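You operate a simulated robot arm through the tools that you are given. There is no shell and no other tool. Be economical: measure what you need, move in short steps, check, and stop when the job is done.

The job below is to be done with a simulated two-armed robot. You get a single attempt, and the scene is never put back.

## Task
Pull canister eight's brown mesh, tip the beads out and fit the mesh the fill card names.
Fine: hold the canister while you pull; mesh in the reject tray; beads in the spent tub; stand it back; press home. Set down upright: canister eight.

It is judged by the outcome, as a careful person would: the job done as asked, and still so three seconds after it is handed in. It fails if anything else is knocked over, pushed out of place, dropped, spilled or broken.

## Robot
Two 6-joint arms with two-finger parallel grippers on one trunk, on a base that drives. Base frame: it is fixed to the floor where the robot stands at the start and does not move with it; the origin is under the middle of the robot, x ahead of it, y to its left, z up. Units: cm, degrees, N and s.
The left shoulder is at the start at [7, 16.6, 139.3], the right one opposite. With the tool pointing down near the work surface each hand reaches from about 36 to 78 cm from the robot's upright axis, wherever it stands, measured 20 degrees to its own side. Payload 3.91 kg a hand.
The tool frame of a hand sits at the grasp point between the pads (the TCP): z along the fingers, y along the line on which they close. The tips reach 3 cm beyond it. Largest opening 11 cm; finger width 2, thickness 1; the body of the gripper, 4.8 by 11.2 cm, starts 5.5 cm behind the TCP.
Orientation is that of the tool frame in the base frame, as [roll, pitch, yaw] about the fixed x, y, z axes, in that order (R = Rz(yaw) Ry(pitch) Rx(roll)). With the fingers straight down and closing along the base's y, the tool's x points along the base's -x, its y along +y and its z along -z.

## Interface
- The arms move only by the tool step_arm. It takes "left_series", "right_series" or both (then of equal length, played together; a hand with none holds still); each is a list of rows, each a list of 7 numbers: the shift along the base's x, y, z in units of 100 mm (1.0 is 100 mm), then the turn, a rotation vector about the base's x, y, z in units of 180 degrees (1.0 is 180 degrees), then the closure, from 0 (fully open) to 1 (shut). In form: [[x, y, z, rx, ry, rz, hand], ...]. A call has 1 to 12 rows; each row is the pose to reach, as a shift and turn from the pose commanded when the call began. A call with a number of a shift or a turn outside -1 to 1 is refused whole. Each row takes 0.2 s and may step no farther than 5 cm and 8.6 degrees from the row before; otherwise, or with a gripper value out of range, the whole call is refused. A pose out of reach is approached as far as the arm can. The call stops where the force on the tool passes 40 N (or 10 N more than at its start, if that is more) or the arm is blocked; 0.2 s more then pass. The fingers move at their own pace (about 10.8 cm/s each) and stop on an object; they squeeze with about 30 N. The grip force told is the motor's: it shows also when the fingers shut on nothing. Time passes only in rows, and 0.2 s behind the last, so rows that repeat a pose let the fingers close. The reply holds the time, the measured pose of the TCP, the force on the tool along the base axes, the opening and the grip force, in the units named above and with some noise, with the torque about the TCP (base axes, N m) and any sound that the robot's microphone picked up, and new pictures: "pictures" is both (left out), scene, wrist or none (wrist: the cameras of the hands that moved).
- Cameras (640 x 400 px; columns grow to the right, rows downward): "scene" is now at [10.34, -1.52, 158.16]; the picture's right is [-0.21, -0.98, 0.00], its down [-0.84, 0.18, -0.51] and it looks along [0.50, -0.11, -0.86] (base axes); focal length 281 px, centre (320, 200). "left" rides on the left gripper at [7.7, -0.7, -11.5] in its tool frame; the picture's right is [0.09, 1.00, 0.00], its down [-0.80, 0.07, -0.59] and it looks along [-0.59, 0.05, 0.80] (tool axes); focal length 270 px, centre (320, 200). "right" rides on the right gripper at [7.7, 0.7, -11.5] in its tool frame; the picture's right is [-0.09, 1.00, 0.00], its down [-0.80, -0.07, -0.59] and it looks along [-0.59, -0.05, 0.80] (tool axes); focal length 270 px, centre (320, 200). There is no depth. A picture from a camera that has moved, and an enlarged one, comes with that camera's place and axes in the base frame and with its lens. The place of the scene camera against the robot may be out by one fixed shift of up to 1.8 cm in any direction.
- move_column(by): slides the trunk up (or, below 0, down) by that many cm; the arms and the scene camera ride with it, the base frame stays. It gives what a move gives, with no picture.
- base_move(legs): drives the robot by 1 to 6 legs, each [ahead, left, turn to the left] in cm, cm and degrees, along the robot's own axes; the way and the turn of a leg run together, so that a leg with both is an arc; at most 150 cm and 180 degrees a leg. The arms and the cameras ride along, it lands a little off, and it stops where it bumps. It gives what a move gives, and a new picture of the scene camera.
- head_to(pan, tilt): turns the head with the scene camera to pan (to the left, within 86 degrees either way) and tilt (down, from -29 to 69), counted from straight ahead of the robot. It gives what a move gives, and a new picture of the scene camera.
- enlarge(camera, box): a new picture of the part [left, top, right, bottom] of that camera's present view, enlarged. No time passes.
- finish_job(): hands the job in; it is judged then, once.

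Go step by step. Nothing tells you exact positions but the pictures and the camera data: compare them with the known pose of the tool, close in by small moves and look again before you grip or let go. The budget is 120 turns and 260 pictures, counting those below and the enlarged ones. Unless the task says otherwise, let go and move clear before handing in, and close with one line.

The tools are called after "Request:" as a command line: name --argument value ..., lists and objects as JSON in quotes. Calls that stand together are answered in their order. step_arm: Moves the arms, as the interface text tells. Its arguments: {"type":"object","properties":{"left_series":{"type":"array","items":{"type":"array","items":{"type":"number"}}},"right_series":{"type":"array","items":{"type":"array","items":{"type":"number"}}},"pictures":{"type":"string","enum":["both","scene","wrist","none"]}},"required":[]} The other tools are called the same way: move_column (by) slides the trunk up or down; base_move (legs) drives the base; head_to (pan, tilt) turns the head that bears the scene camera; enlarge (camera, box) takes an enlarged picture of a part of a camera's view; finish_job () hands the job in.

At the start:

```text
clock: 0.0
left_ee_pos: [59.45, 40.11, 100.0]
left_ee_rot: [180.0, 0.0, 180.0]
left_force: [0.7, -0.7, -0.8]
left_wrist_torque: [-0.01, 0.03, 0.0]
left_opening: 11.0
left_grasp_force: 0.1
right_ee_pos: [64.73, -24.24, 99.87]
right_ee_rot: [180.0, -0.1, 179.9]
right_force: [-0.3, -0.7, -0.4]
right_wrist_torque: [-0.01, 0.0, -0.06]
right_opening: 11.01
right_grasp_force: 0.1
trunk travel left (down, up): [-88.8, 5.2]
robot x, y, heading: [0.15, -0.25, 0.0]
head pan, tilt: [-12.2, 59.5]
```

scene: 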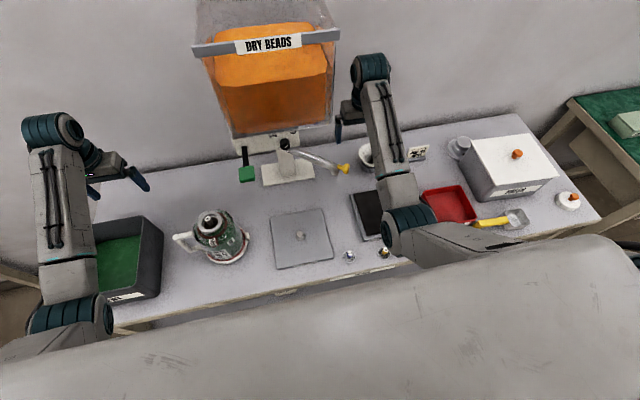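
right: 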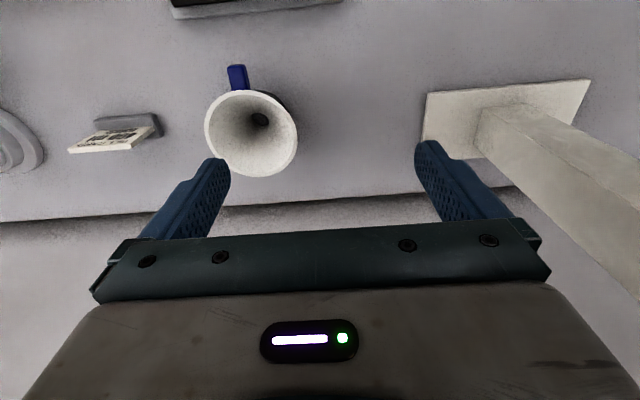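
left: 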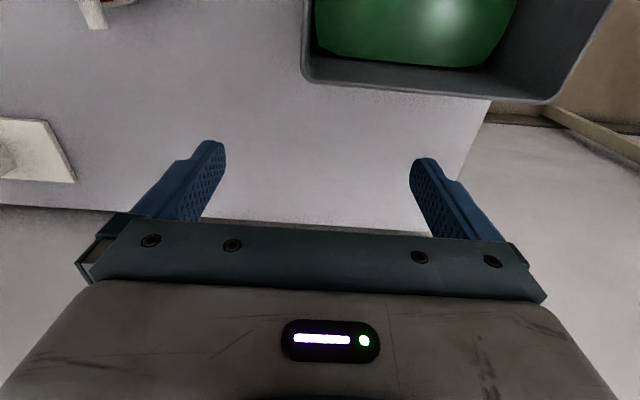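

I see a bench with a canister on a ring, a green-bead tub, a plate, two small meshes, a red tray, and a white box. I will enlarge the key areas before moving.

Request:
enlarge --camera "scene" --box '[160, 190, 280, 280]'

Request:
enlarge --camera "scene" --box '[320, 120, 480, 270]'

Request:
enlarge --camera "scene" --box '[420, 110, 620, 240]'

Request:
enlarge --camera "scene" --box '[80, 200, 180, 320]'

```text
4.44 times, centred on (220, 235) of scene
camera zoom: at [10.34, -1.52, 158.16], right [-0.21, -0.98, 0.0], down [-0.84, 0.18, -0.51], along [0.5, -0.11, -0.86], focal length 1251 px, centre (764, 44)
```

zoom: 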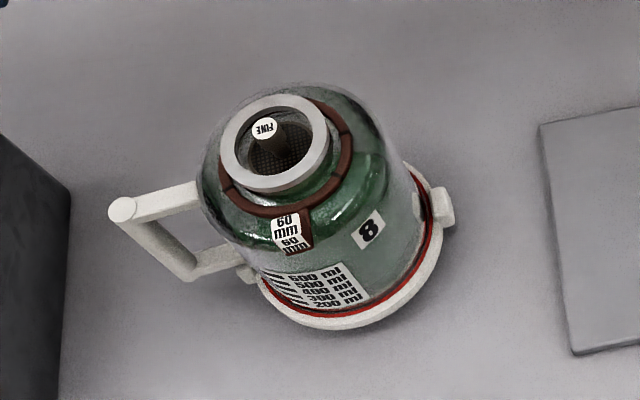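

```text
2.67 times, centred on (400, 195) of scene
camera zoom: at [10.34, -1.52, 158.16], right [-0.21, -0.98, 0.0], down [-0.84, 0.18, -0.51], along [0.5, -0.11, -0.86], focal length 750 px, centre (107, 213)
```

zoom: 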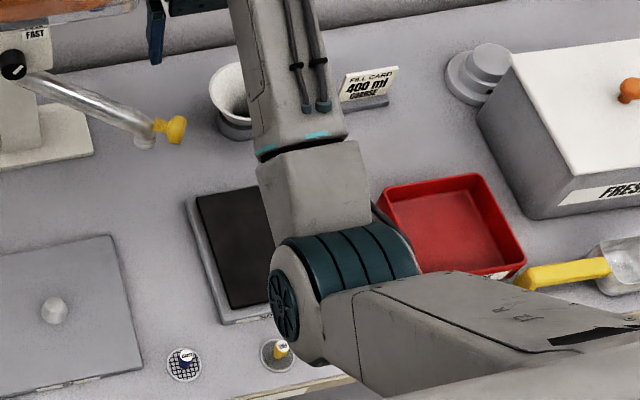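

```text
3.08 times, centred on (520, 175) of scene
camera zoom: at [10.34, -1.52, 158.16], right [-0.21, -0.98, 0.0], down [-0.84, 0.18, -0.51], along [0.5, -0.11, -0.86], focal length 866 px, centre (-295, 277)
```

zoom: 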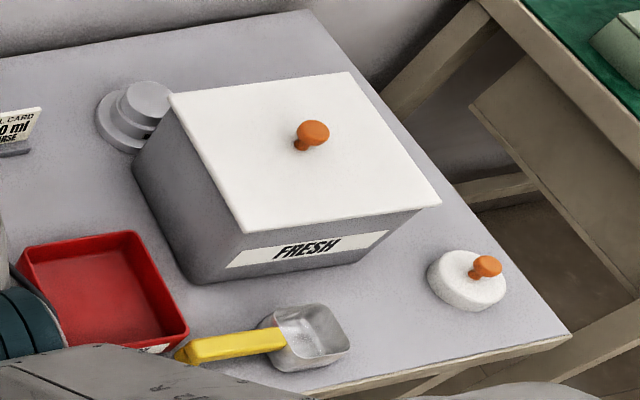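

```text
3.33 times, centred on (130, 260) of scene
camera zoom: at [10.34, -1.52, 158.16], right [-0.21, -0.98, 0.0], down [-0.84, 0.18, -0.51], along [0.5, -0.11, -0.86], focal length 938 px, centre (953, 0)
```

zoom: 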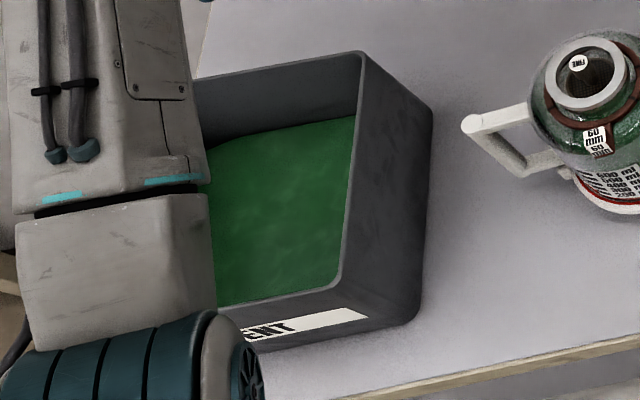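

The fill card looks to say 400 ml COARSE; I'll confirm it and read the mesh knobs closely.

Request:
enlarge --camera "scene" --box '[400, 138, 440, 168]'

Request:
enlarge --camera "scene" --box '[330, 235, 410, 275]'

Request:
enlarge --camera "scene" --box '[190, 205, 250, 245]'

```text
13.33 times, centred on (420, 153) of scene
camera zoom: at [10.34, -1.52, 158.16], right [-0.21, -0.98, 0.0], down [-0.84, 0.18, -0.51], along [0.5, -0.11, -0.86], focal length 3752 px, centre (-1013, 827)
```

zoom: 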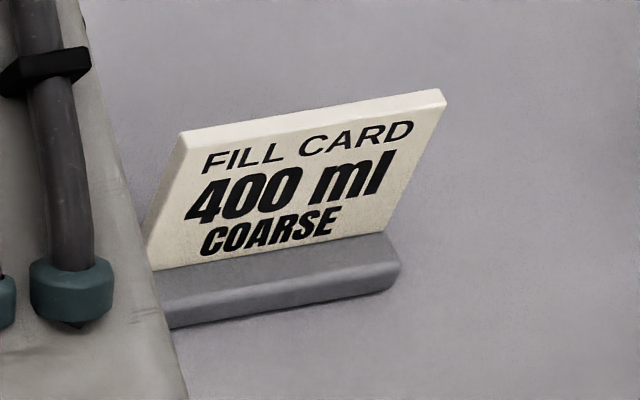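

```text
8.00 times, centred on (370, 255) of scene
camera zoom: at [10.34, -1.52, 158.16], right [-0.21, -0.98, 0.0], down [-0.84, 0.18, -0.51], along [0.5, -0.11, -0.86], focal length 2251 px, centre (-80, -240)
```

zoom: 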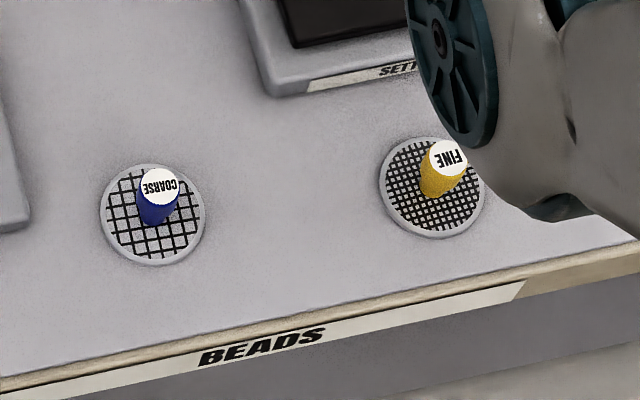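

```text
10.00 times, centred on (220, 225) of scene
camera zoom: at [10.34, -1.52, 158.16], right [-0.21, -0.98, 0.0], down [-0.84, 0.18, -0.51], along [0.5, -0.11, -0.86], focal length 2814 px, centre (1320, -50)
```

zoom: 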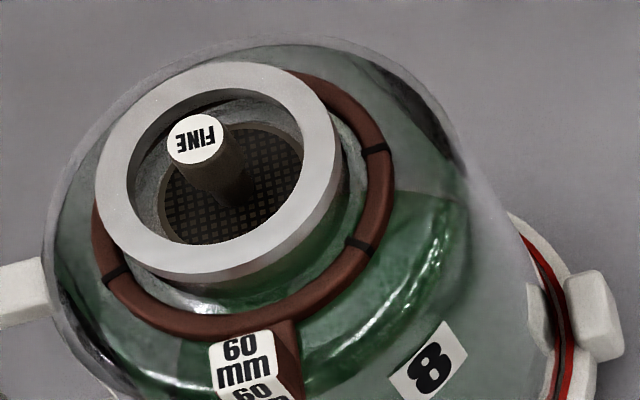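

The card names COARSE, which is the blue-knobbed mesh; canister 8 stands at about (46.5, 19) with its neck near z = 94. I'll swing the left hand to horizontal (fingers pointing ahead) so it can hold the canister by the neck later.

Request:
step_arm --left_series '[[-0.08, 0, 0.08, 0, -0.042, 0, 0], [-0.17, 0, 0.17, 0, -0.084, 0, 0], [-0.25, 0, 0.25, 0, -0.126, 0, 0], [-0.33, 0, 0.33, 0, -0.168, 0, 0], [-0.42, 0, 0.42, 0, -0.21, 0, 0], [-0.5, 0, 0.5, 0, -0.25, 0, 0], [-0.58, 0, 0.58, 0, -0.292, 0, 0], [-0.67, 0, 0.67, 0, -0.334, 0, 0], [-0.75, 0, 0.75, 0, -0.376, 0, 0], [-0.83, 0, 0.83, 0, -0.418, 0, 0], [-0.92, 0, 0.92, 0, -0.46, 0, 0], [-1, 0, 1, 0, -0.5, 0, 0]]' --pictures "both"

```text
clock: 2.6
left_ee_pos: [49.6, 40.11, 110.08]
left_ee_rot: [110.6, 90.0, 110.5]
left_force: [-0.1, -0.2, -0.3]
left_wrist_torque: [-0.01, 0.02, -0.04]
left_opening: 10.99
left_grasp_force: 0.0
right_ee_pos: [64.79, -24.22, 99.76]
right_ee_rot: [-180.0, -0.1, -179.9]
right_force: [0.1, 0.8, -0.2]
right_wrist_torque: [-0.01, 0.0, 0.0]
right_opening: 10.99
right_grasp_force: 0.1
trunk travel left (down, up): [-88.8, 5.2]
robot x, y, heading: [-0.04, -0.16, -0.2]
head pan, tilt: [-12.2, 59.5]
camera scene: at [10.28, -1.53, 158.17], right [-0.21, -0.98, 0.0], down [-0.84, 0.18, -0.51], along [0.5, -0.11, -0.86], focal length 281 px, centre (320, 200)
camera left: at [38.15, 39.28, 102.42], right [0.0, 1.0, -0.09], down [-0.59, 0.07, 0.8], along [0.8, 0.05, 0.59], focal length 270 px, centre (320, 200)
```

scene: 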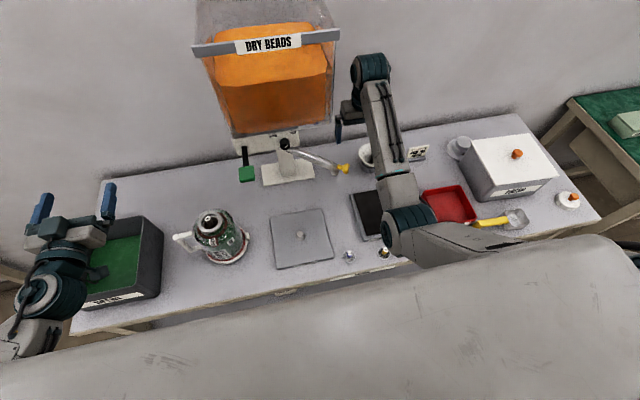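
left: 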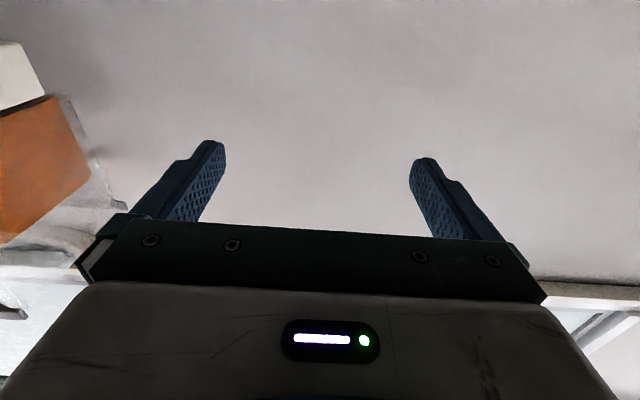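

Horizontal pose is reachable. I'll roll the hand over (−180° about x) so its camera looks down on the canister, while backing off.

Request:
step_arm --left_series '[[-0.08, 0, 0, -0.042, 0, 0, 0], [-0.17, 0, 0, -0.084, 0, 0, 0], [-0.25, 0, 0, -0.126, 0, 0, 0], [-0.33, 0, 0, -0.168, 0, 0, 0], [-0.42, 0, 0, -0.21, 0, 0, 0], [-0.5, 0, 0, -0.25, 0, 0, 0], [-0.58, 0, 0, -0.292, 0, 0, 0], [-0.67, 0, 0, -0.334, 0, 0, 0], [-0.75, 0, 0, -0.376, 0, 0, 0], [-0.83, 0, 0, -0.418, 0, 0, 0], [-0.92, 0, 0, -0.46, 0, 0, 0], [-1, 0, 0, -0.5, 0, 0, 0]]' --pictures "none"

Request:
step_arm --left_series '[[0, -0.08, 0, -0.042, 0, 0, 0], [0, -0.17, 0, -0.084, 0, 0, 0], [0, -0.25, 0, -0.126, 0, 0, 0], [0, -0.33, 0, -0.168, 0, 0, 0], [0, -0.42, 0, -0.21, 0, 0, 0], [0, -0.5, 0, -0.25, 0, 0, 0], [0, -0.58, 0, -0.292, 0, 0, 0], [0, -0.67, 0, -0.334, 0, 0, 0], [0, -0.75, 0, -0.376, 0, 0, 0], [0, -0.83, 0, -0.418, 0, 0, 0], [0, -0.92, 0, -0.46, 0, 0, 0], [0, -1, 0, -0.5, 0, 0, 0]]' --pictures "both"

```text
clock: 5.2
left_ee_pos: [42.75, 34.49, 110.43]
left_ee_rot: [-90.0, 0.1, -89.9]
left_force: [-0.6, -0.6, 0.0]
left_wrist_torque: [0.0, 0.01, 0.01]
left_opening: 10.99
left_grasp_force: 0.1
left hand out of reach, approached as far as the arm can: row 9, 10, 11, 12
right_ee_pos: [64.69, -24.3, 99.89]
right_ee_rot: [-180.0, 0.0, 180.0]
right_force: [0.0, 0.0, 0.9]
right_wrist_torque: [0.0, 0.03, 0.02]
right_opening: 10.99
right_grasp_force: 0.0
trunk travel left (down, up): [-88.8, 5.2]
robot x, y, heading: [0.06, 0.22, -0.1]
head pan, tilt: [-12.2, 59.5]
```

```text
clock: 7.8
left_ee_pos: [42.71, 23.19, 110.31]
left_ee_rot: [17.6, -89.9, 162.4]
left_force: [0.0, 0.1, 0.9]
left_wrist_torque: [-0.02, -0.01, -0.02]
left_opening: 11.0
left_grasp_force: 0.0
left hand out of reach, approached as far as the arm can: row 1, 2, 3, 4, 5, 6, 7, 8, 9, 10, 11, 12
right_ee_pos: [64.83, -24.29, 100.08]
right_ee_rot: [-180.0, 0.0, -180.0]
right_force: [0.9, 0.2, 0.3]
right_wrist_torque: [0.04, 0.01, -0.02]
right_opening: 11.02
right_grasp_force: 0.0
trunk travel left (down, up): [-88.8, 5.2]
robot x, y, heading: [0.05, 0.1, -0.1]
head pan, tilt: [-12.2, 59.5]
camera scene: at [10.32, -1.62, 158.16], right [-0.21, -0.98, 0.0], down [-0.84, 0.18, -0.51], along [0.5, -0.11, -0.86], focal length 281 px, centre (320, 200)
camera left: at [31.24, 23.67, 118.06], right [0.0, -1.0, 0.09], down [-0.59, -0.07, -0.8], along [0.8, -0.05, -0.59], focal length 270 px, centre (320, 200)
```

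scene: 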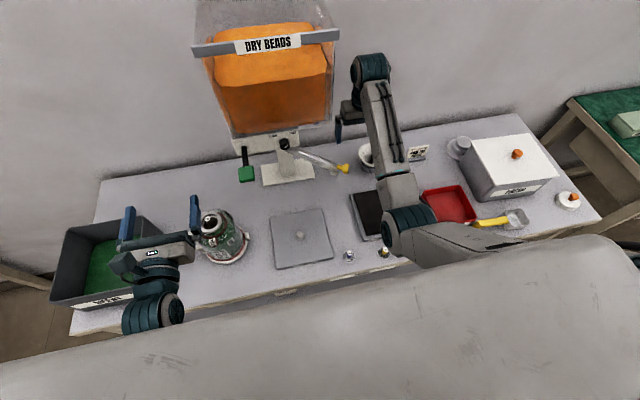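
left: 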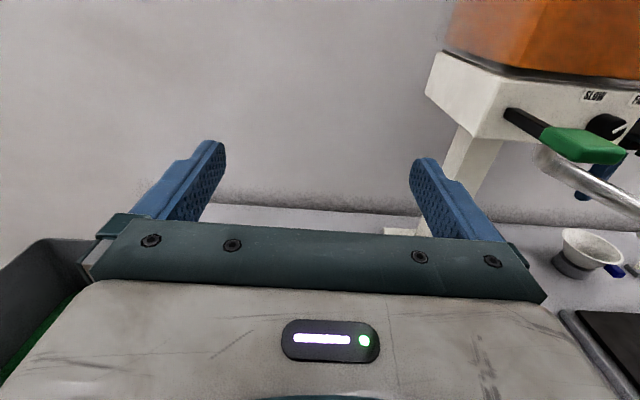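

The arm is too close in for this pose, so I'll back the base 13 cm away; everything hangs clear of the bench objects.

Request:
base_move --legs '[[-13, 0, 0]]'

```text
clock: 9.1
left_ee_pos: [29.94, 23.0, 110.26]
left_ee_rot: [-140.7, -89.9, -39.4]
left_force: [-0.5, -0.3, -0.5]
left_wrist_torque: [0.02, 0.0, -0.02]
left_opening: 11.01
left_grasp_force: 0.0
right_ee_pos: [51.93, -24.38, 99.87]
right_ee_rot: [180.0, -0.1, 179.7]
right_force: [-0.2, -0.5, 0.2]
right_wrist_torque: [0.01, -0.01, 0.03]
right_opening: 10.99
right_grasp_force: 0.0
trunk travel left (down, up): [-88.8, 5.2]
robot x, y, heading: [-13.11, 0.15, -0.0]
head pan, tilt: [-12.2, 59.5]
camera scene: at [-2.38, -1.57, 158.14], right [-0.21, -0.98, 0.0], down [-0.84, 0.18, -0.51], along [0.49, -0.11, -0.86], focal length 281 px, centre (320, 200)
```

scene: 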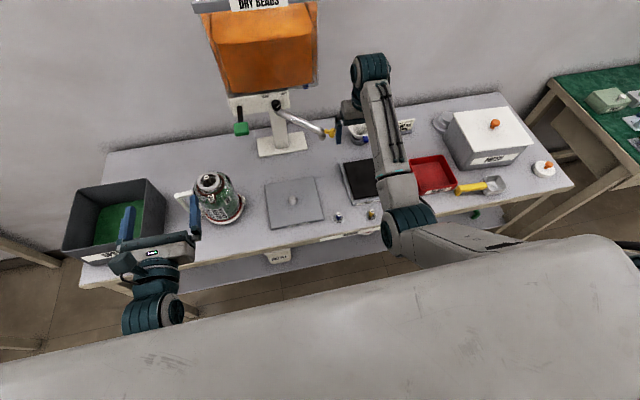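

I'll bring the left hand down level with the neck, still well in front of the canister, and look.

Request:
step_arm --left_series '[[0, -0.1, -0.25, 0, 0, 0, 0], [0, -0.2, -0.5, 0, 0, 0, 0], [0, -0.3, -0.75, 0, 0, 0, 0], [0, -0.4, -1, 0, 0, 0, 0]]' --pictures "both"

Request:
enlarge --camera "scene" --box '[160, 160, 280, 235]'

```text
clock: 10.1
left_ee_pos: [29.83, 18.87, 100.35]
left_ee_rot: [-118.3, -89.8, -61.8]
left_force: [0.3, 0.3, 0.1]
left_wrist_torque: [0.0, 0.0, 0.0]
left_opening: 10.98
left_grasp_force: 0.1
right_ee_pos: [51.89, -24.56, 99.94]
right_ee_rot: [-180.0, 0.0, 179.8]
right_force: [-0.3, 0.6, 0.1]
right_wrist_torque: [0.0, 0.01, 0.02]
right_opening: 11.01
right_grasp_force: 0.0
trunk travel left (down, up): [-88.8, 5.2]
robot x, y, heading: [-12.88, 0.05, -0.2]
head pan, tilt: [-12.2, 59.5]
camera scene: at [-2.56, -1.63, 158.16], right [-0.21, -0.98, 0.0], down [-0.84, 0.18, -0.51], along [0.49, -0.11, -0.86], focal length 281 px, centre (320, 200)
camera left: at [18.41, 19.39, 108.03], right [0.0, -1.0, 0.08], down [-0.6, -0.07, -0.8], along [0.8, -0.05, -0.59], focal length 270 px, centre (320, 200)
```

scene: 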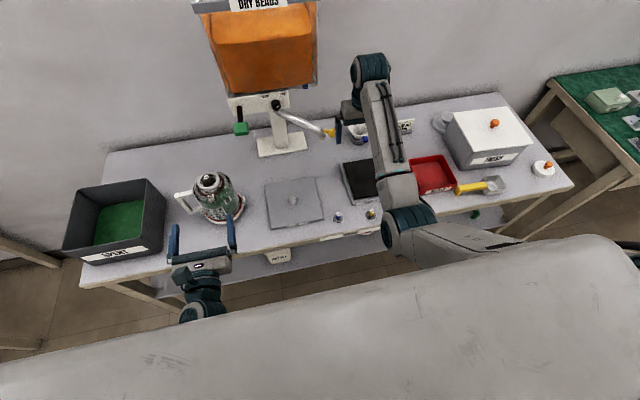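
left: 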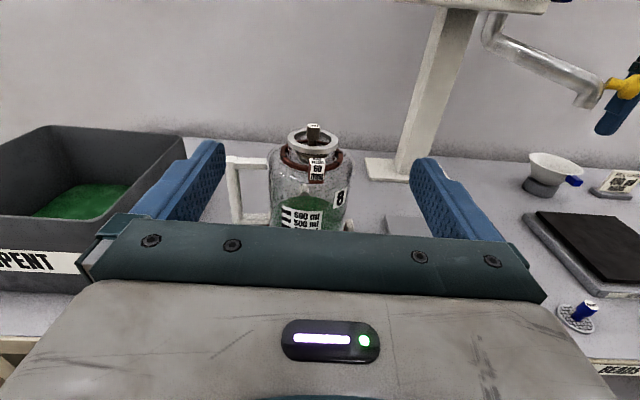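

```text
5.33 times, centred on (220, 198) of scene
camera zoom: at [-2.56, -1.63, 158.16], right [-0.21, -0.98, 0.0], down [-0.84, 0.18, -0.51], along [0.49, -0.11, -0.86], focal length 1501 px, centre (853, 213)
```

zoom: 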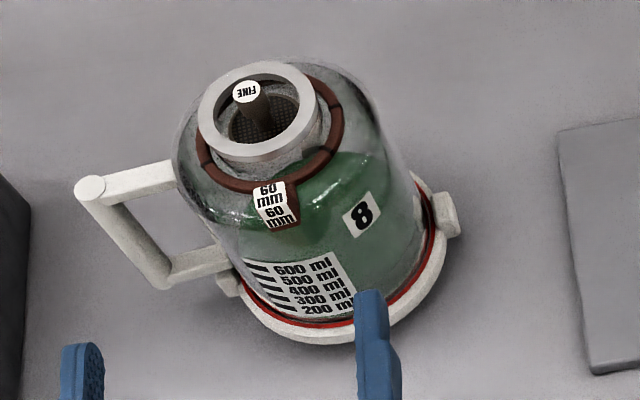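

I'll look closely at the neck from the left hand's camera.

Request:
enlarge --camera "left" --box '[220, 110, 380, 235]'

```text
3.20 times, centred on (300, 172) of left
camera zoom: at [18.41, 19.39, 108.03], right [0.0, -1.0, 0.08], down [-0.6, -0.07, -0.8], along [0.8, -0.05, -0.59], focal length 865 px, centre (384, 288)
```

zoom: 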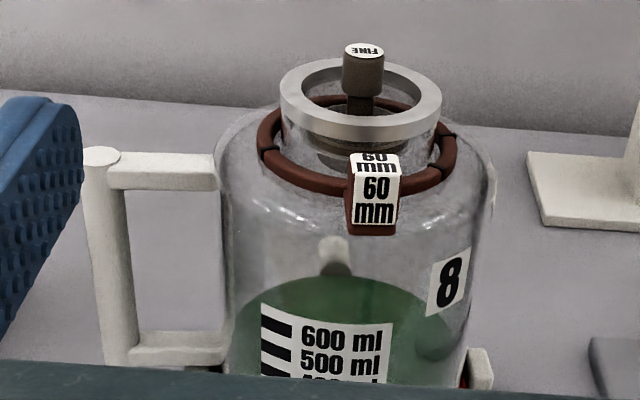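

The metal rim and glass neck (about 6 cm wide, 2 cm tall above the brown tag ring) offer a good hold. I'll advance 9 cm above that level to triangulate the neck.

Request:
step_arm --left_series '[[0.3, 0, 0, 0, 0, 0, 0], [0.6, 0, 0, 0, 0, 0, 0], [0.9, 0, 0, 0, 0, 0, 0], [0.9, 0, 0, 0, 0, 0, 0]]' --pictures "none"

Request:
enlarge --camera "left" --box '[200, 110, 440, 260]'

Request:
enlarge --camera "scene" --box '[160, 160, 280, 235]'

```text
clock: 11.1
left_ee_pos: [38.68, 19.03, 100.33]
left_ee_rot: [-41.3, -89.9, -138.9]
left_force: [0.5, 0.0, -0.5]
left_wrist_torque: [-0.02, -0.01, 0.0]
left_opening: 11.0
left_grasp_force: 0.0
right_ee_pos: [51.67, -24.49, 100.0]
right_ee_rot: [-180.0, 0.0, 179.8]
right_force: [-1.1, 0.4, 0.5]
right_wrist_torque: [-0.01, 0.0, 0.01]
right_opening: 11.0
right_grasp_force: 0.2
trunk travel left (down, up): [-88.8, 5.2]
robot x, y, heading: [-13.0, 0.56, -0.2]
head pan, tilt: [-12.2, 59.5]
```

```text
2.67 times, centred on (320, 185) of left
camera zoom: at [27.27, 19.65, 108.06], right [0.0, -1.0, 0.09], down [-0.59, -0.07, -0.8], along [0.8, -0.05, -0.59], focal length 721 px, centre (320, 240)
```

zoom: 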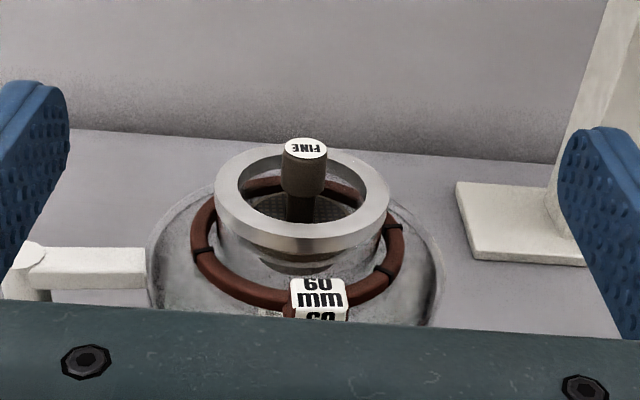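

```text
5.33 times, centred on (220, 198) of scene
camera zoom: at [-2.71, -1.54, 158.17], right [-0.21, -0.98, 0.0], down [-0.84, 0.18, -0.51], along [0.5, -0.11, -0.86], focal length 1501 px, centre (853, 213)
```

zoom: 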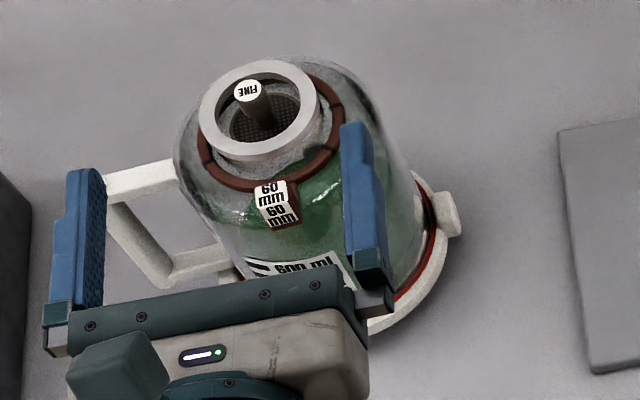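

From two left-camera views the rim centre is about (47.1, 19.2) with its top at z = 95.4 and the brown tag ring's top at about 93.7. I'll lower to z ≈ 94.9 and slide in around the neck with the fingers partly closed.

Request:
step_arm --left_series '[[0, 0.01, -0.27, 0, 0, 0, 0.2], [0, 0.015, -0.54, 0, 0, 0, 0.2], [0.25, 0.015, -0.54, 0, 0, 0, 0.2], [0.5, 0.015, -0.54, 0, 0, 0, 0.2], [0.5, 0.015, -0.54, 0, 0, 0, 0.2]]' --pictures "both"

Request:
enlarge --camera "left" --box '[200, 110, 440, 260]'

Request:
enlarge --camera "scene" --box '[160, 160, 280, 235]'

```text
clock: 12.3
left_ee_pos: [43.68, 19.22, 95.0]
left_ee_rot: [-43.9, -89.9, -136.4]
left_force: [-0.6, 0.0, -0.3]
left_wrist_torque: [-0.01, 0.0, -0.05]
left_opening: 8.81
left_grasp_force: 0.0
left hand out of reach, approached as far as the arm can: row 1, 2
right_ee_pos: [51.61, -24.45, 99.94]
right_ee_rot: [179.9, -0.1, 179.7]
right_force: [0.2, 0.5, 0.9]
right_wrist_torque: [0.01, -0.01, -0.02]
right_opening: 11.0
right_grasp_force: 0.0
trunk travel left (down, up): [-88.8, 5.2]
robot x, y, heading: [-13.01, 0.14, -0.1]
head pan, tilt: [-12.2, 59.5]
camera scene: at [-2.78, -1.58, 158.17], right [-0.21, -0.98, 0.0], down [-0.84, 0.18, -0.51], along [0.5, -0.11, -0.86], focal length 281 px, centre (320, 200)
camera left: at [32.17, 19.83, 102.71], right [0.0, -1.0, 0.09], down [-0.59, -0.07, -0.8], along [0.8, -0.05, -0.59], focal length 270 px, centre (320, 200)
```

scene: 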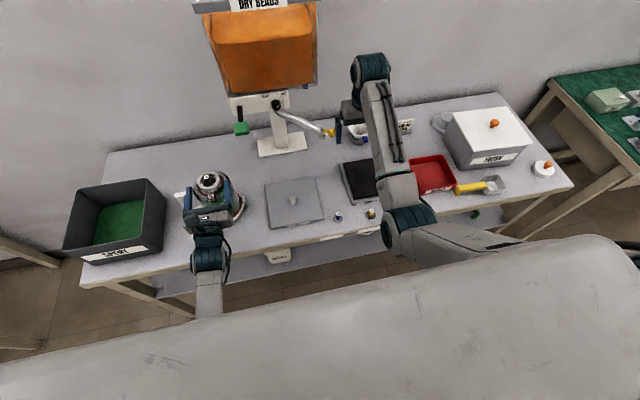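
left: 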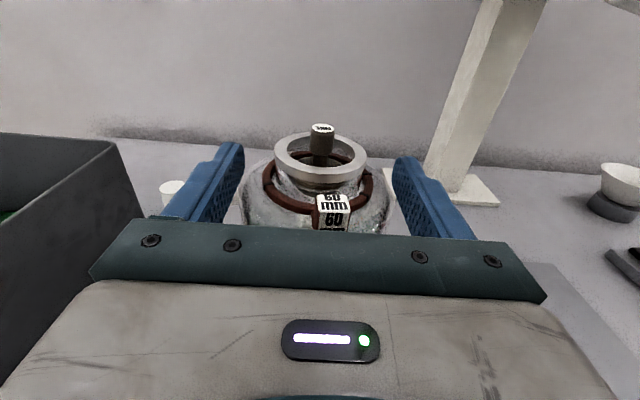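

```text
2.67 times, centred on (320, 185) of left
camera zoom: at [32.17, 19.83, 102.71], right [0.0, -1.0, 0.09], down [-0.59, -0.07, -0.8], along [0.8, -0.05, -0.59], focal length 721 px, centre (320, 240)
```

zoom: 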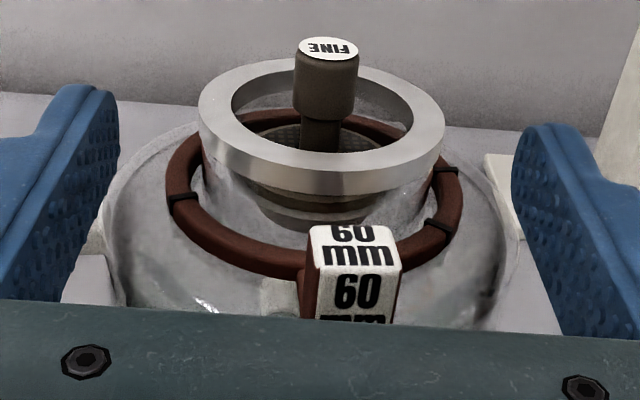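

```text
5.33 times, centred on (220, 198) of scene
camera zoom: at [-2.78, -1.58, 158.17], right [-0.21, -0.98, 0.0], down [-0.84, 0.18, -0.51], along [0.5, -0.11, -0.86], focal length 1501 px, centre (853, 213)
```

zoom: 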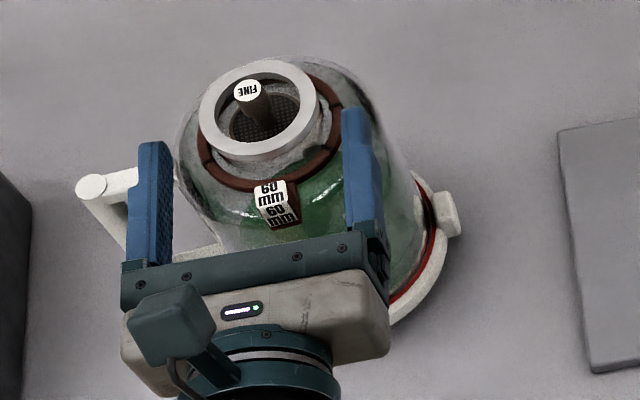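

The fingers straddle the neck with even margins. I'll lower 4 mm, advance 3.5 cm to centre on the neck, then look before closing.

Request:
step_arm --left_series '[[0.15, -0.01, -0.04, 0, 0, 0, 0.2], [0.35, -0.01, -0.04, 0, 0, 0, 0.2], [0.35, -0.01, -0.04, 0, 0, 0, 0.2]]' --pictures "none"

Request:
enlarge --camera "left" --box '[200, 110, 440, 260]'

Request:
enlarge --camera "scene" --box '[180, 165, 260, 215]'

```text
clock: 13.1
left_ee_pos: [47.19, 18.98, 94.57]
left_ee_rot: [-138.6, -89.9, -41.9]
left_force: [-0.3, 0.2, -0.6]
left_wrist_torque: [0.04, 0.0, 0.0]
left_opening: 8.8
left_grasp_force: 0.1
right_ee_pos: [51.68, -24.4, 100.02]
right_ee_rot: [-179.9, 0.0, 179.7]
right_force: [-0.9, -0.2, -1.0]
right_wrist_torque: [-0.02, -0.01, 0.0]
right_opening: 10.99
right_grasp_force: 0.0
trunk travel left (down, up): [-88.8, 5.2]
robot x, y, heading: [-13.05, 0.11, -0.3]
head pan, tilt: [-12.2, 59.5]
```

```text
2.67 times, centred on (320, 185) of left
camera zoom: at [35.78, 19.76, 102.3], right [-0.01, -1.0, 0.09], down [-0.6, -0.07, -0.8], along [0.8, -0.06, -0.59], focal length 721 px, centre (320, 240)
```

zoom: 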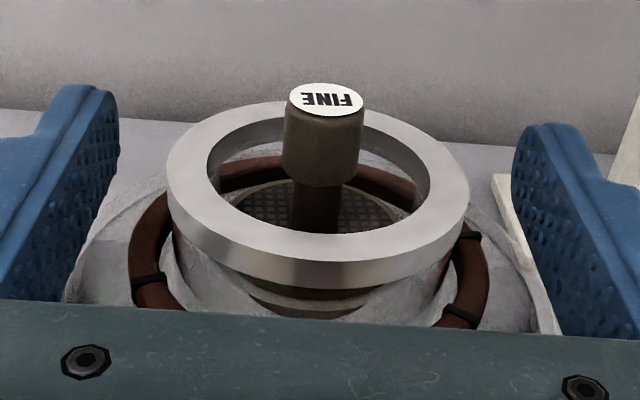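

```text
8.00 times, centred on (220, 190) of scene
camera zoom: at [-2.73, -1.55, 158.17], right [-0.21, -0.98, 0.0], down [-0.84, 0.18, -0.51], along [0.5, -0.11, -0.86], focal length 2251 px, centre (1120, 280)
```

zoom: 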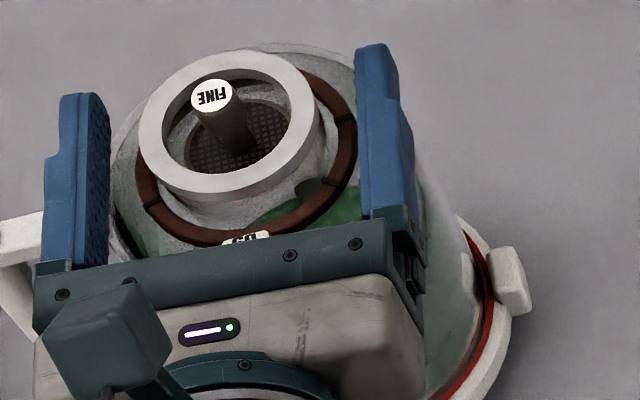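

Neck is centred between the fingers (rim at about (47.4, 19.0, 95.1)). I'll close on it now.

Request:
step_arm --left_series '[[0.02, 0, 0, 0, 0, 0, 0.35], [0.02, 0, 0, 0, 0, 0, 0.45], [0.02, 0, 0, 0, 0, 0, 0.6], [0.02, 0, 0, 0, 0, 0, 1], [0.02, 0, 0, 0, 0, 0, 1], [0.02, 0, 0, 0, 0, 0, 1]]' --pictures "wrist"

Request:
enlarge --camera "scene" --box '[180, 165, 260, 215]'

```text
clock: 14.5
left_ee_pos: [47.32, 19.1, 94.52]
left_ee_rot: [-130.3, -90.0, -50.1]
left_force: [-1.4, -0.4, 1.4]
left_wrist_torque: [-0.17, -0.04, -0.04]
left_opening: 5.74
left_grasp_force: 29.4
right_ee_pos: [51.79, -24.42, 99.99]
right_ee_rot: [-180.0, 0.0, 179.8]
right_force: [0.1, 0.1, -0.8]
right_wrist_torque: [-0.05, 0.04, -0.01]
right_opening: 10.96
right_grasp_force: 0.1
trunk travel left (down, up): [-88.8, 5.2]
robot x, y, heading: [-13.02, -0.42, -0.0]
head pan, tilt: [-12.2, 59.5]
camera left: at [36.0, 19.75, 102.3], right [-0.01, -1.0, 0.09], down [-0.6, -0.07, -0.8], along [0.8, -0.06, -0.59], focal length 270 px, centre (320, 200)
```

left: 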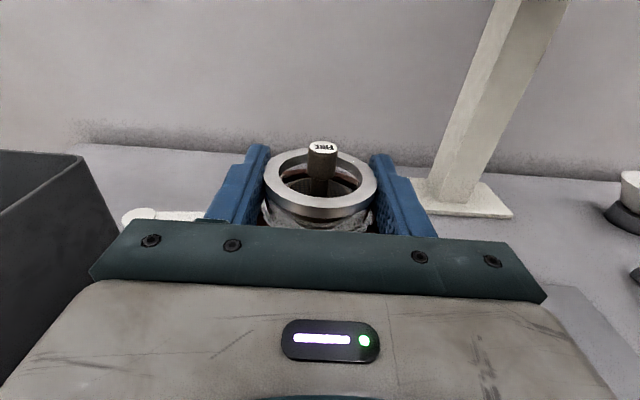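

```text
8.00 times, centred on (220, 190) of scene
camera zoom: at [-2.68, -1.56, 158.16], right [-0.21, -0.98, 0.0], down [-0.84, 0.18, -0.51], along [0.5, -0.11, -0.86], focal length 2251 px, centre (1120, 280)
```

zoom: 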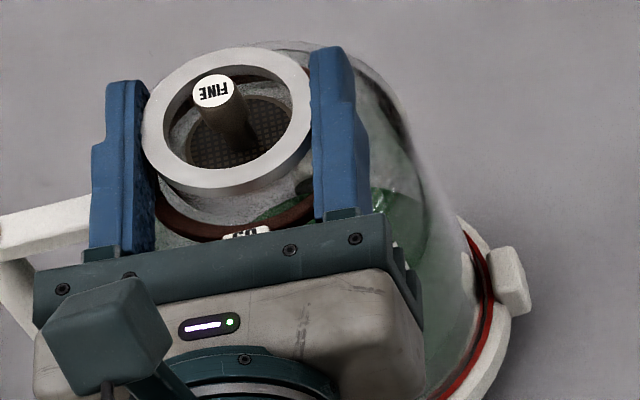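

Canister eight is held by the rim (opening 5.74, upright). Before bringing the right hand across I need to locate the dispenser's spout so I don't hit it.

Request:
enlarge --camera "scene" --box '[200, 40, 440, 190]'

Request:
enlarge --camera "right" --box '[0, 0, 640, 400]'

```text
2.67 times, centred on (320, 115) of scene
camera zoom: at [-2.68, -1.56, 158.16], right [-0.21, -0.98, 0.0], down [-0.84, 0.18, -0.51], along [0.5, -0.11, -0.86], focal length 750 px, centre (320, 427)
```

zoom: 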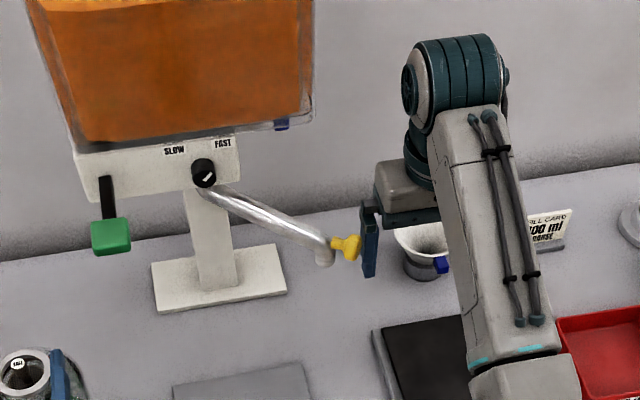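

```text
1.00 times, centred on (320, 200) of right
camera zoom: at [44.11, -23.85, 111.44], right [0.09, 1.0, 0.0], down [0.8, -0.07, 0.59], along [0.59, -0.05, -0.8], focal length 270 px, centre (320, 200)
```

zoom: 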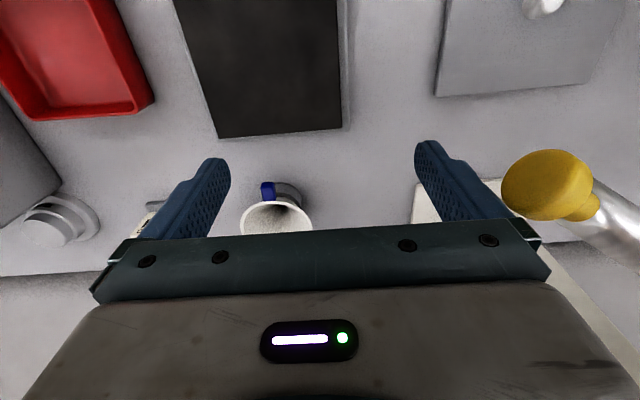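

The yellow spout valve is at about (50, −15.5, 103), right beside the right hand's finger. I'll back the right hand away, raise it high, and traverse above everything toward the canister.

Request:
step_arm --right_series '[[-0.3, -0.1, 0, 0, 0, 0, 0], [-0.6, -0.1, 0, 0, 0, 0, 0], [-0.8, -0.1, 0.3, 0, 0, 0, 0], [-0.8, -0.1, 0.65, 0, 0, 0, 0.3], [-0.8, -0.1, 1, 0, 0, 0, 0.7], [-0.8, -0.1, 1, 0, 0, 0, 0.7]]' --pictures "none"

Request:
step_arm --right_series '[[0, 0, 0.4, 0, 0, 0, 0.7], [0, 0, 0.8, 0, 0, 0, 0.7], [0, 0.2, 1, 0, 0, 0, 0.7], [0, 0.6, 1, 0, 0, 0, 0.7], [0, 1, 1, 0, 0, 0, 0.7], [0, 1, 1, 0, 0, 0, 0.7]]' --pictures "scene"

```text
clock: 15.9
left_ee_pos: [47.46, 19.17, 94.54]
left_ee_rot: [-120.7, -89.8, -59.8]
left_force: [1.9, -0.4, 0.6]
left_wrist_torque: [-0.01, -0.46, 0.07]
left_opening: 5.71
left_grasp_force: 30.2
right_ee_pos: [49.64, -25.73, 99.4]
right_ee_rot: [180.0, 0.1, 179.9]
right_force: [0.3, 1.6, 0.7]
right_wrist_torque: [0.0, 0.04, 0.01]
right_opening: 3.3
right_grasp_force: 0.0
right hand out of reach, approached as far as the arm can: row 1, 2, 3, 4, 5, 6
trunk travel left (down, up): [-88.8, 5.2]
robot x, y, heading: [-12.95, 0.1, -0.2]
head pan, tilt: [-12.2, 59.5]
```

```text
clock: 17.5
left_ee_pos: [47.87, 17.48, 94.57]
left_ee_rot: [-102.7, -89.3, -78.2]
left_force: [-0.7, 3.3, 4.3]
left_wrist_torque: [0.24, -0.03, 0.02]
left_opening: 5.75
left_grasp_force: 29.7
right_ee_pos: [54.48, -17.73, 103.51]
right_ee_rot: [-179.6, 0.3, 178.4]
right_force: [0.7, -0.1, 0.5]
right_wrist_torque: [0.02, -0.01, 0.0]
right_opening: 3.31
right_grasp_force: 0.0
right hand out of reach, approached as far as the arm can: row 1, 2, 3, 4, 5, 6
trunk travel left (down, up): [-88.8, 5.2]
robot x, y, heading: [-13.01, -0.25, -0.6]
head pan, tilt: [-12.2, 59.5]
stopped in row 6 (right hand): the arm was blocked; the commanded pose is now the measured one
camera scene: at [-2.27, -3.35, 158.08], right [-0.22, -0.97, -0.01], down [-0.84, 0.2, -0.5], along [0.49, -0.1, -0.86], focal length 281 px, centre (320, 200)
```

scene: 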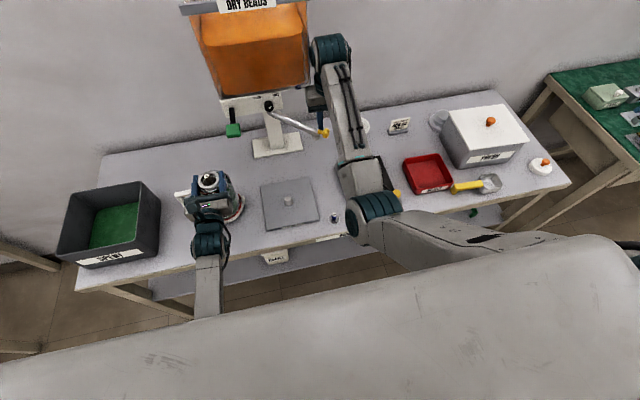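

The right arm was blocked near the dispenser and the base got nudged. I'll back the right hand away immediately (−y) and check.

Request:
step_arm --right_series '[[0, -0.2, 0, 0, 0, 0, 0.7], [-0.1, -0.5, 0, 0, 0, 0, 0.7], [-0.2, -0.8, 0, 0, 0, 0, 0.7], [-0.2, -0.8, 0, 0, 0, 0, 0.7]]' --pictures "both"

Request:
enlarge --camera "scene" --box '[200, 40, 440, 190]'

Request:
enlarge --camera "scene" --box '[160, 150, 280, 225]'

```text
clock: 18.5
left_ee_pos: [47.44, 18.72, 94.48]
left_ee_rot: [108.8, -89.9, 70.4]
left_force: [1.3, -4.0, 6.3]
left_wrist_torque: [-0.52, -0.54, -0.14]
left_opening: 5.74
left_grasp_force: 30.0
right_ee_pos: [53.59, -23.68, 102.63]
right_ee_rot: [-179.5, 0.7, 179.0]
right_force: [0.2, 0.3, 0.3]
right_wrist_torque: [-0.01, 0.0, 0.0]
right_opening: 3.31
right_grasp_force: 0.1
right hand out of reach, approached as far as the arm can: row 2, 3, 4
trunk travel left (down, up): [-88.8, 5.2]
robot x, y, heading: [-13.09, -0.19, -0.3]
head pan, tilt: [-12.2, 59.5]
camera scene: at [-2.78, -1.56, 158.18], right [-0.22, -0.98, 0.0], down [-0.84, 0.19, -0.51], along [0.5, -0.11, -0.86], focal length 281 px, centre (320, 200)
camera right: at [45.74, -22.76, 113.95], right [0.1, 0.99, -0.01], down [0.79, -0.08, 0.6], along [0.6, -0.07, -0.8], focal length 270 px, centre (320, 200)
```

scene: 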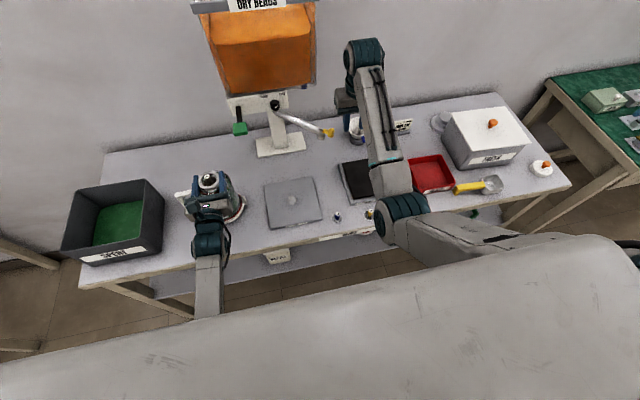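
right: 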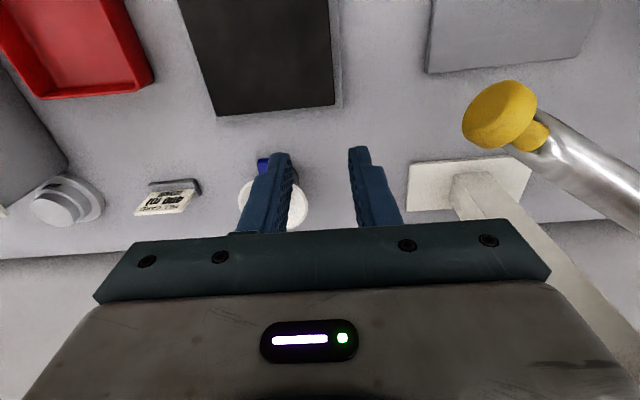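

```text
2.67 times, centred on (320, 115) of scene
camera zoom: at [-2.78, -1.56, 158.18], right [-0.22, -0.98, 0.0], down [-0.84, 0.19, -0.51], along [0.5, -0.11, -0.86], focal length 750 px, centre (320, 427)
```

zoom: 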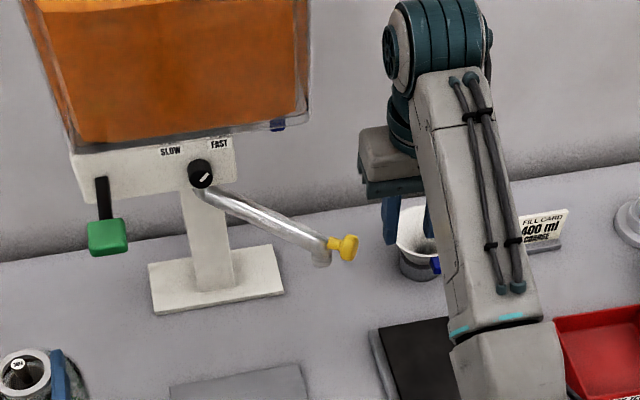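

```text
5.33 times, centred on (220, 188) of scene
camera zoom: at [-2.78, -1.56, 158.18], right [-0.22, -0.98, 0.0], down [-0.84, 0.19, -0.51], along [0.5, -0.11, -0.86], focal length 1501 px, centre (853, 267)
```

zoom: 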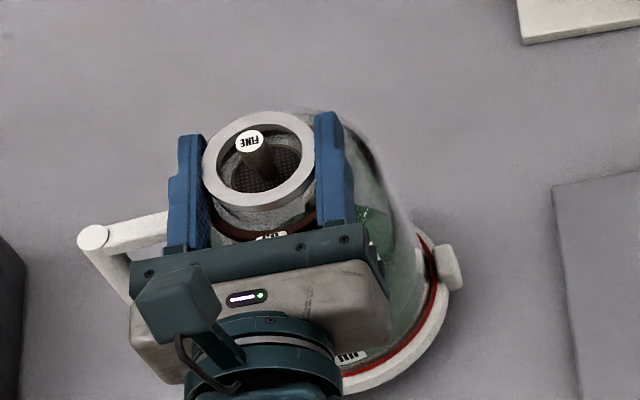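

The robot sprang back and the dispenser stands as before. From here the right arm's lane is cramped by the spout and lever, so I'll release the canister, back out, and stand farther left so both hands approach from behind.

Request:
step_arm --left_series '[[0, 0, 0, 0, 0, 0, 0.4], [0, 0, 0, 0, 0, 0, 0.2], [0, 0, 0, 0, 0, 0, 0.2], [-0.3, 0, 0, 0, 0, 0, 0.2], [-0.6, 0, 0, 0, 0, 0, 0.2], [-0.9, 0, 0.1, 0, 0, 0, 0.2]]' --pictures "wrist"

Request:
enlarge --camera "scene" --box '[160, 150, 280, 225]'

```text
clock: 19.9
left_ee_pos: [38.56, 18.69, 95.65]
left_ee_rot: [-135.7, -89.9, -45.1]
left_force: [0.2, -0.5, 0.5]
left_wrist_torque: [0.01, 0.01, -0.01]
left_opening: 8.8
left_grasp_force: 0.1
right_ee_pos: [53.49, -23.82, 102.4]
right_ee_rot: [-179.4, 0.6, 179.2]
right_force: [-0.6, 0.1, 0.2]
right_wrist_torque: [0.02, 0.03, 0.02]
right_opening: 3.3
right_grasp_force: 0.0
trunk travel left (down, up): [-88.8, 5.2]
robot x, y, heading: [-13.04, -0.23, -0.4]
head pan, tilt: [-12.2, 59.5]
camera left: at [27.28, 19.32, 103.39], right [-0.01, -1.0, 0.09], down [-0.6, -0.06, -0.8], along [0.8, -0.06, -0.59], focal length 270 px, centre (320, 200)
```

left: 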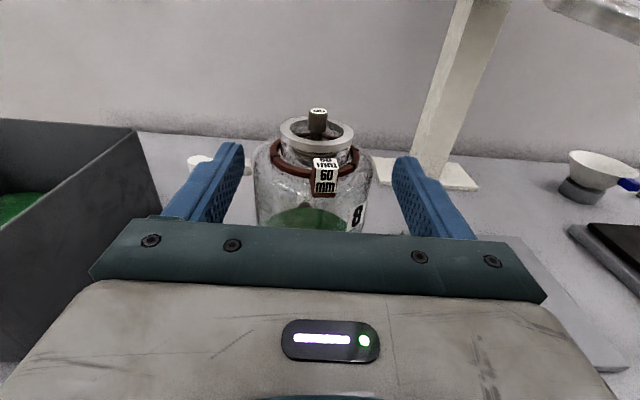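

```text
5.33 times, centred on (220, 188) of scene
camera zoom: at [-2.72, -1.8, 158.17], right [-0.22, -0.98, 0.0], down [-0.84, 0.19, -0.51], along [0.5, -0.11, -0.86], focal length 1501 px, centre (853, 267)
```

zoom: 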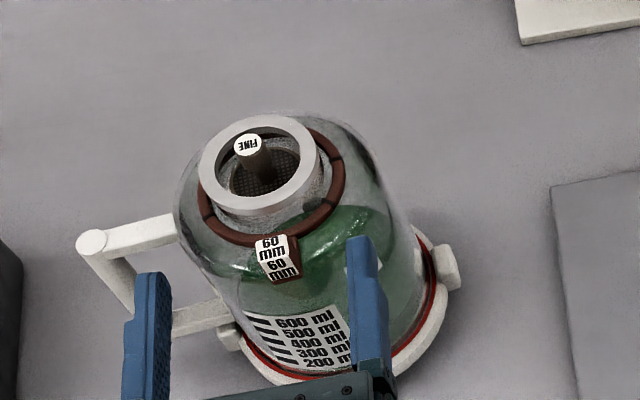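

The canister stands undisturbed. Now I'll drive back 25 cm and left 24 cm to reconfigure in free space.

Request:
base_move --legs '[[-25, 0, 0], [0, 24, 0]]'

```text
clock: 23.1
left_ee_pos: [14.06, 42.48, 95.59]
left_ee_rot: [-142.3, -89.9, -38.2]
left_force: [-0.2, -0.5, -0.5]
left_wrist_torque: [0.03, -0.01, 0.01]
left_opening: 8.84
left_grasp_force: 0.1
right_ee_pos: [28.96, 0.28, 102.47]
right_ee_rot: [-179.5, 0.6, 179.2]
right_force: [-0.2, -0.1, -0.6]
right_wrist_torque: [0.01, 0.01, -0.01]
right_opening: 3.31
right_grasp_force: 0.1
trunk travel left (down, up): [-88.8, 5.2]
robot x, y, heading: [-37.72, 23.87, -0.1]
head pan, tilt: [-12.2, 59.5]
camera scene: at [-27.26, 22.15, 158.16], right [-0.22, -0.98, 0.0], down [-0.84, 0.19, -0.51], along [0.5, -0.11, -0.86], focal length 281 px, centre (320, 200)
```

scene: 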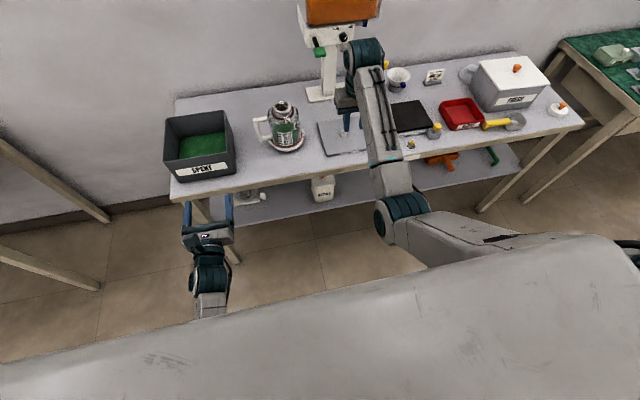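

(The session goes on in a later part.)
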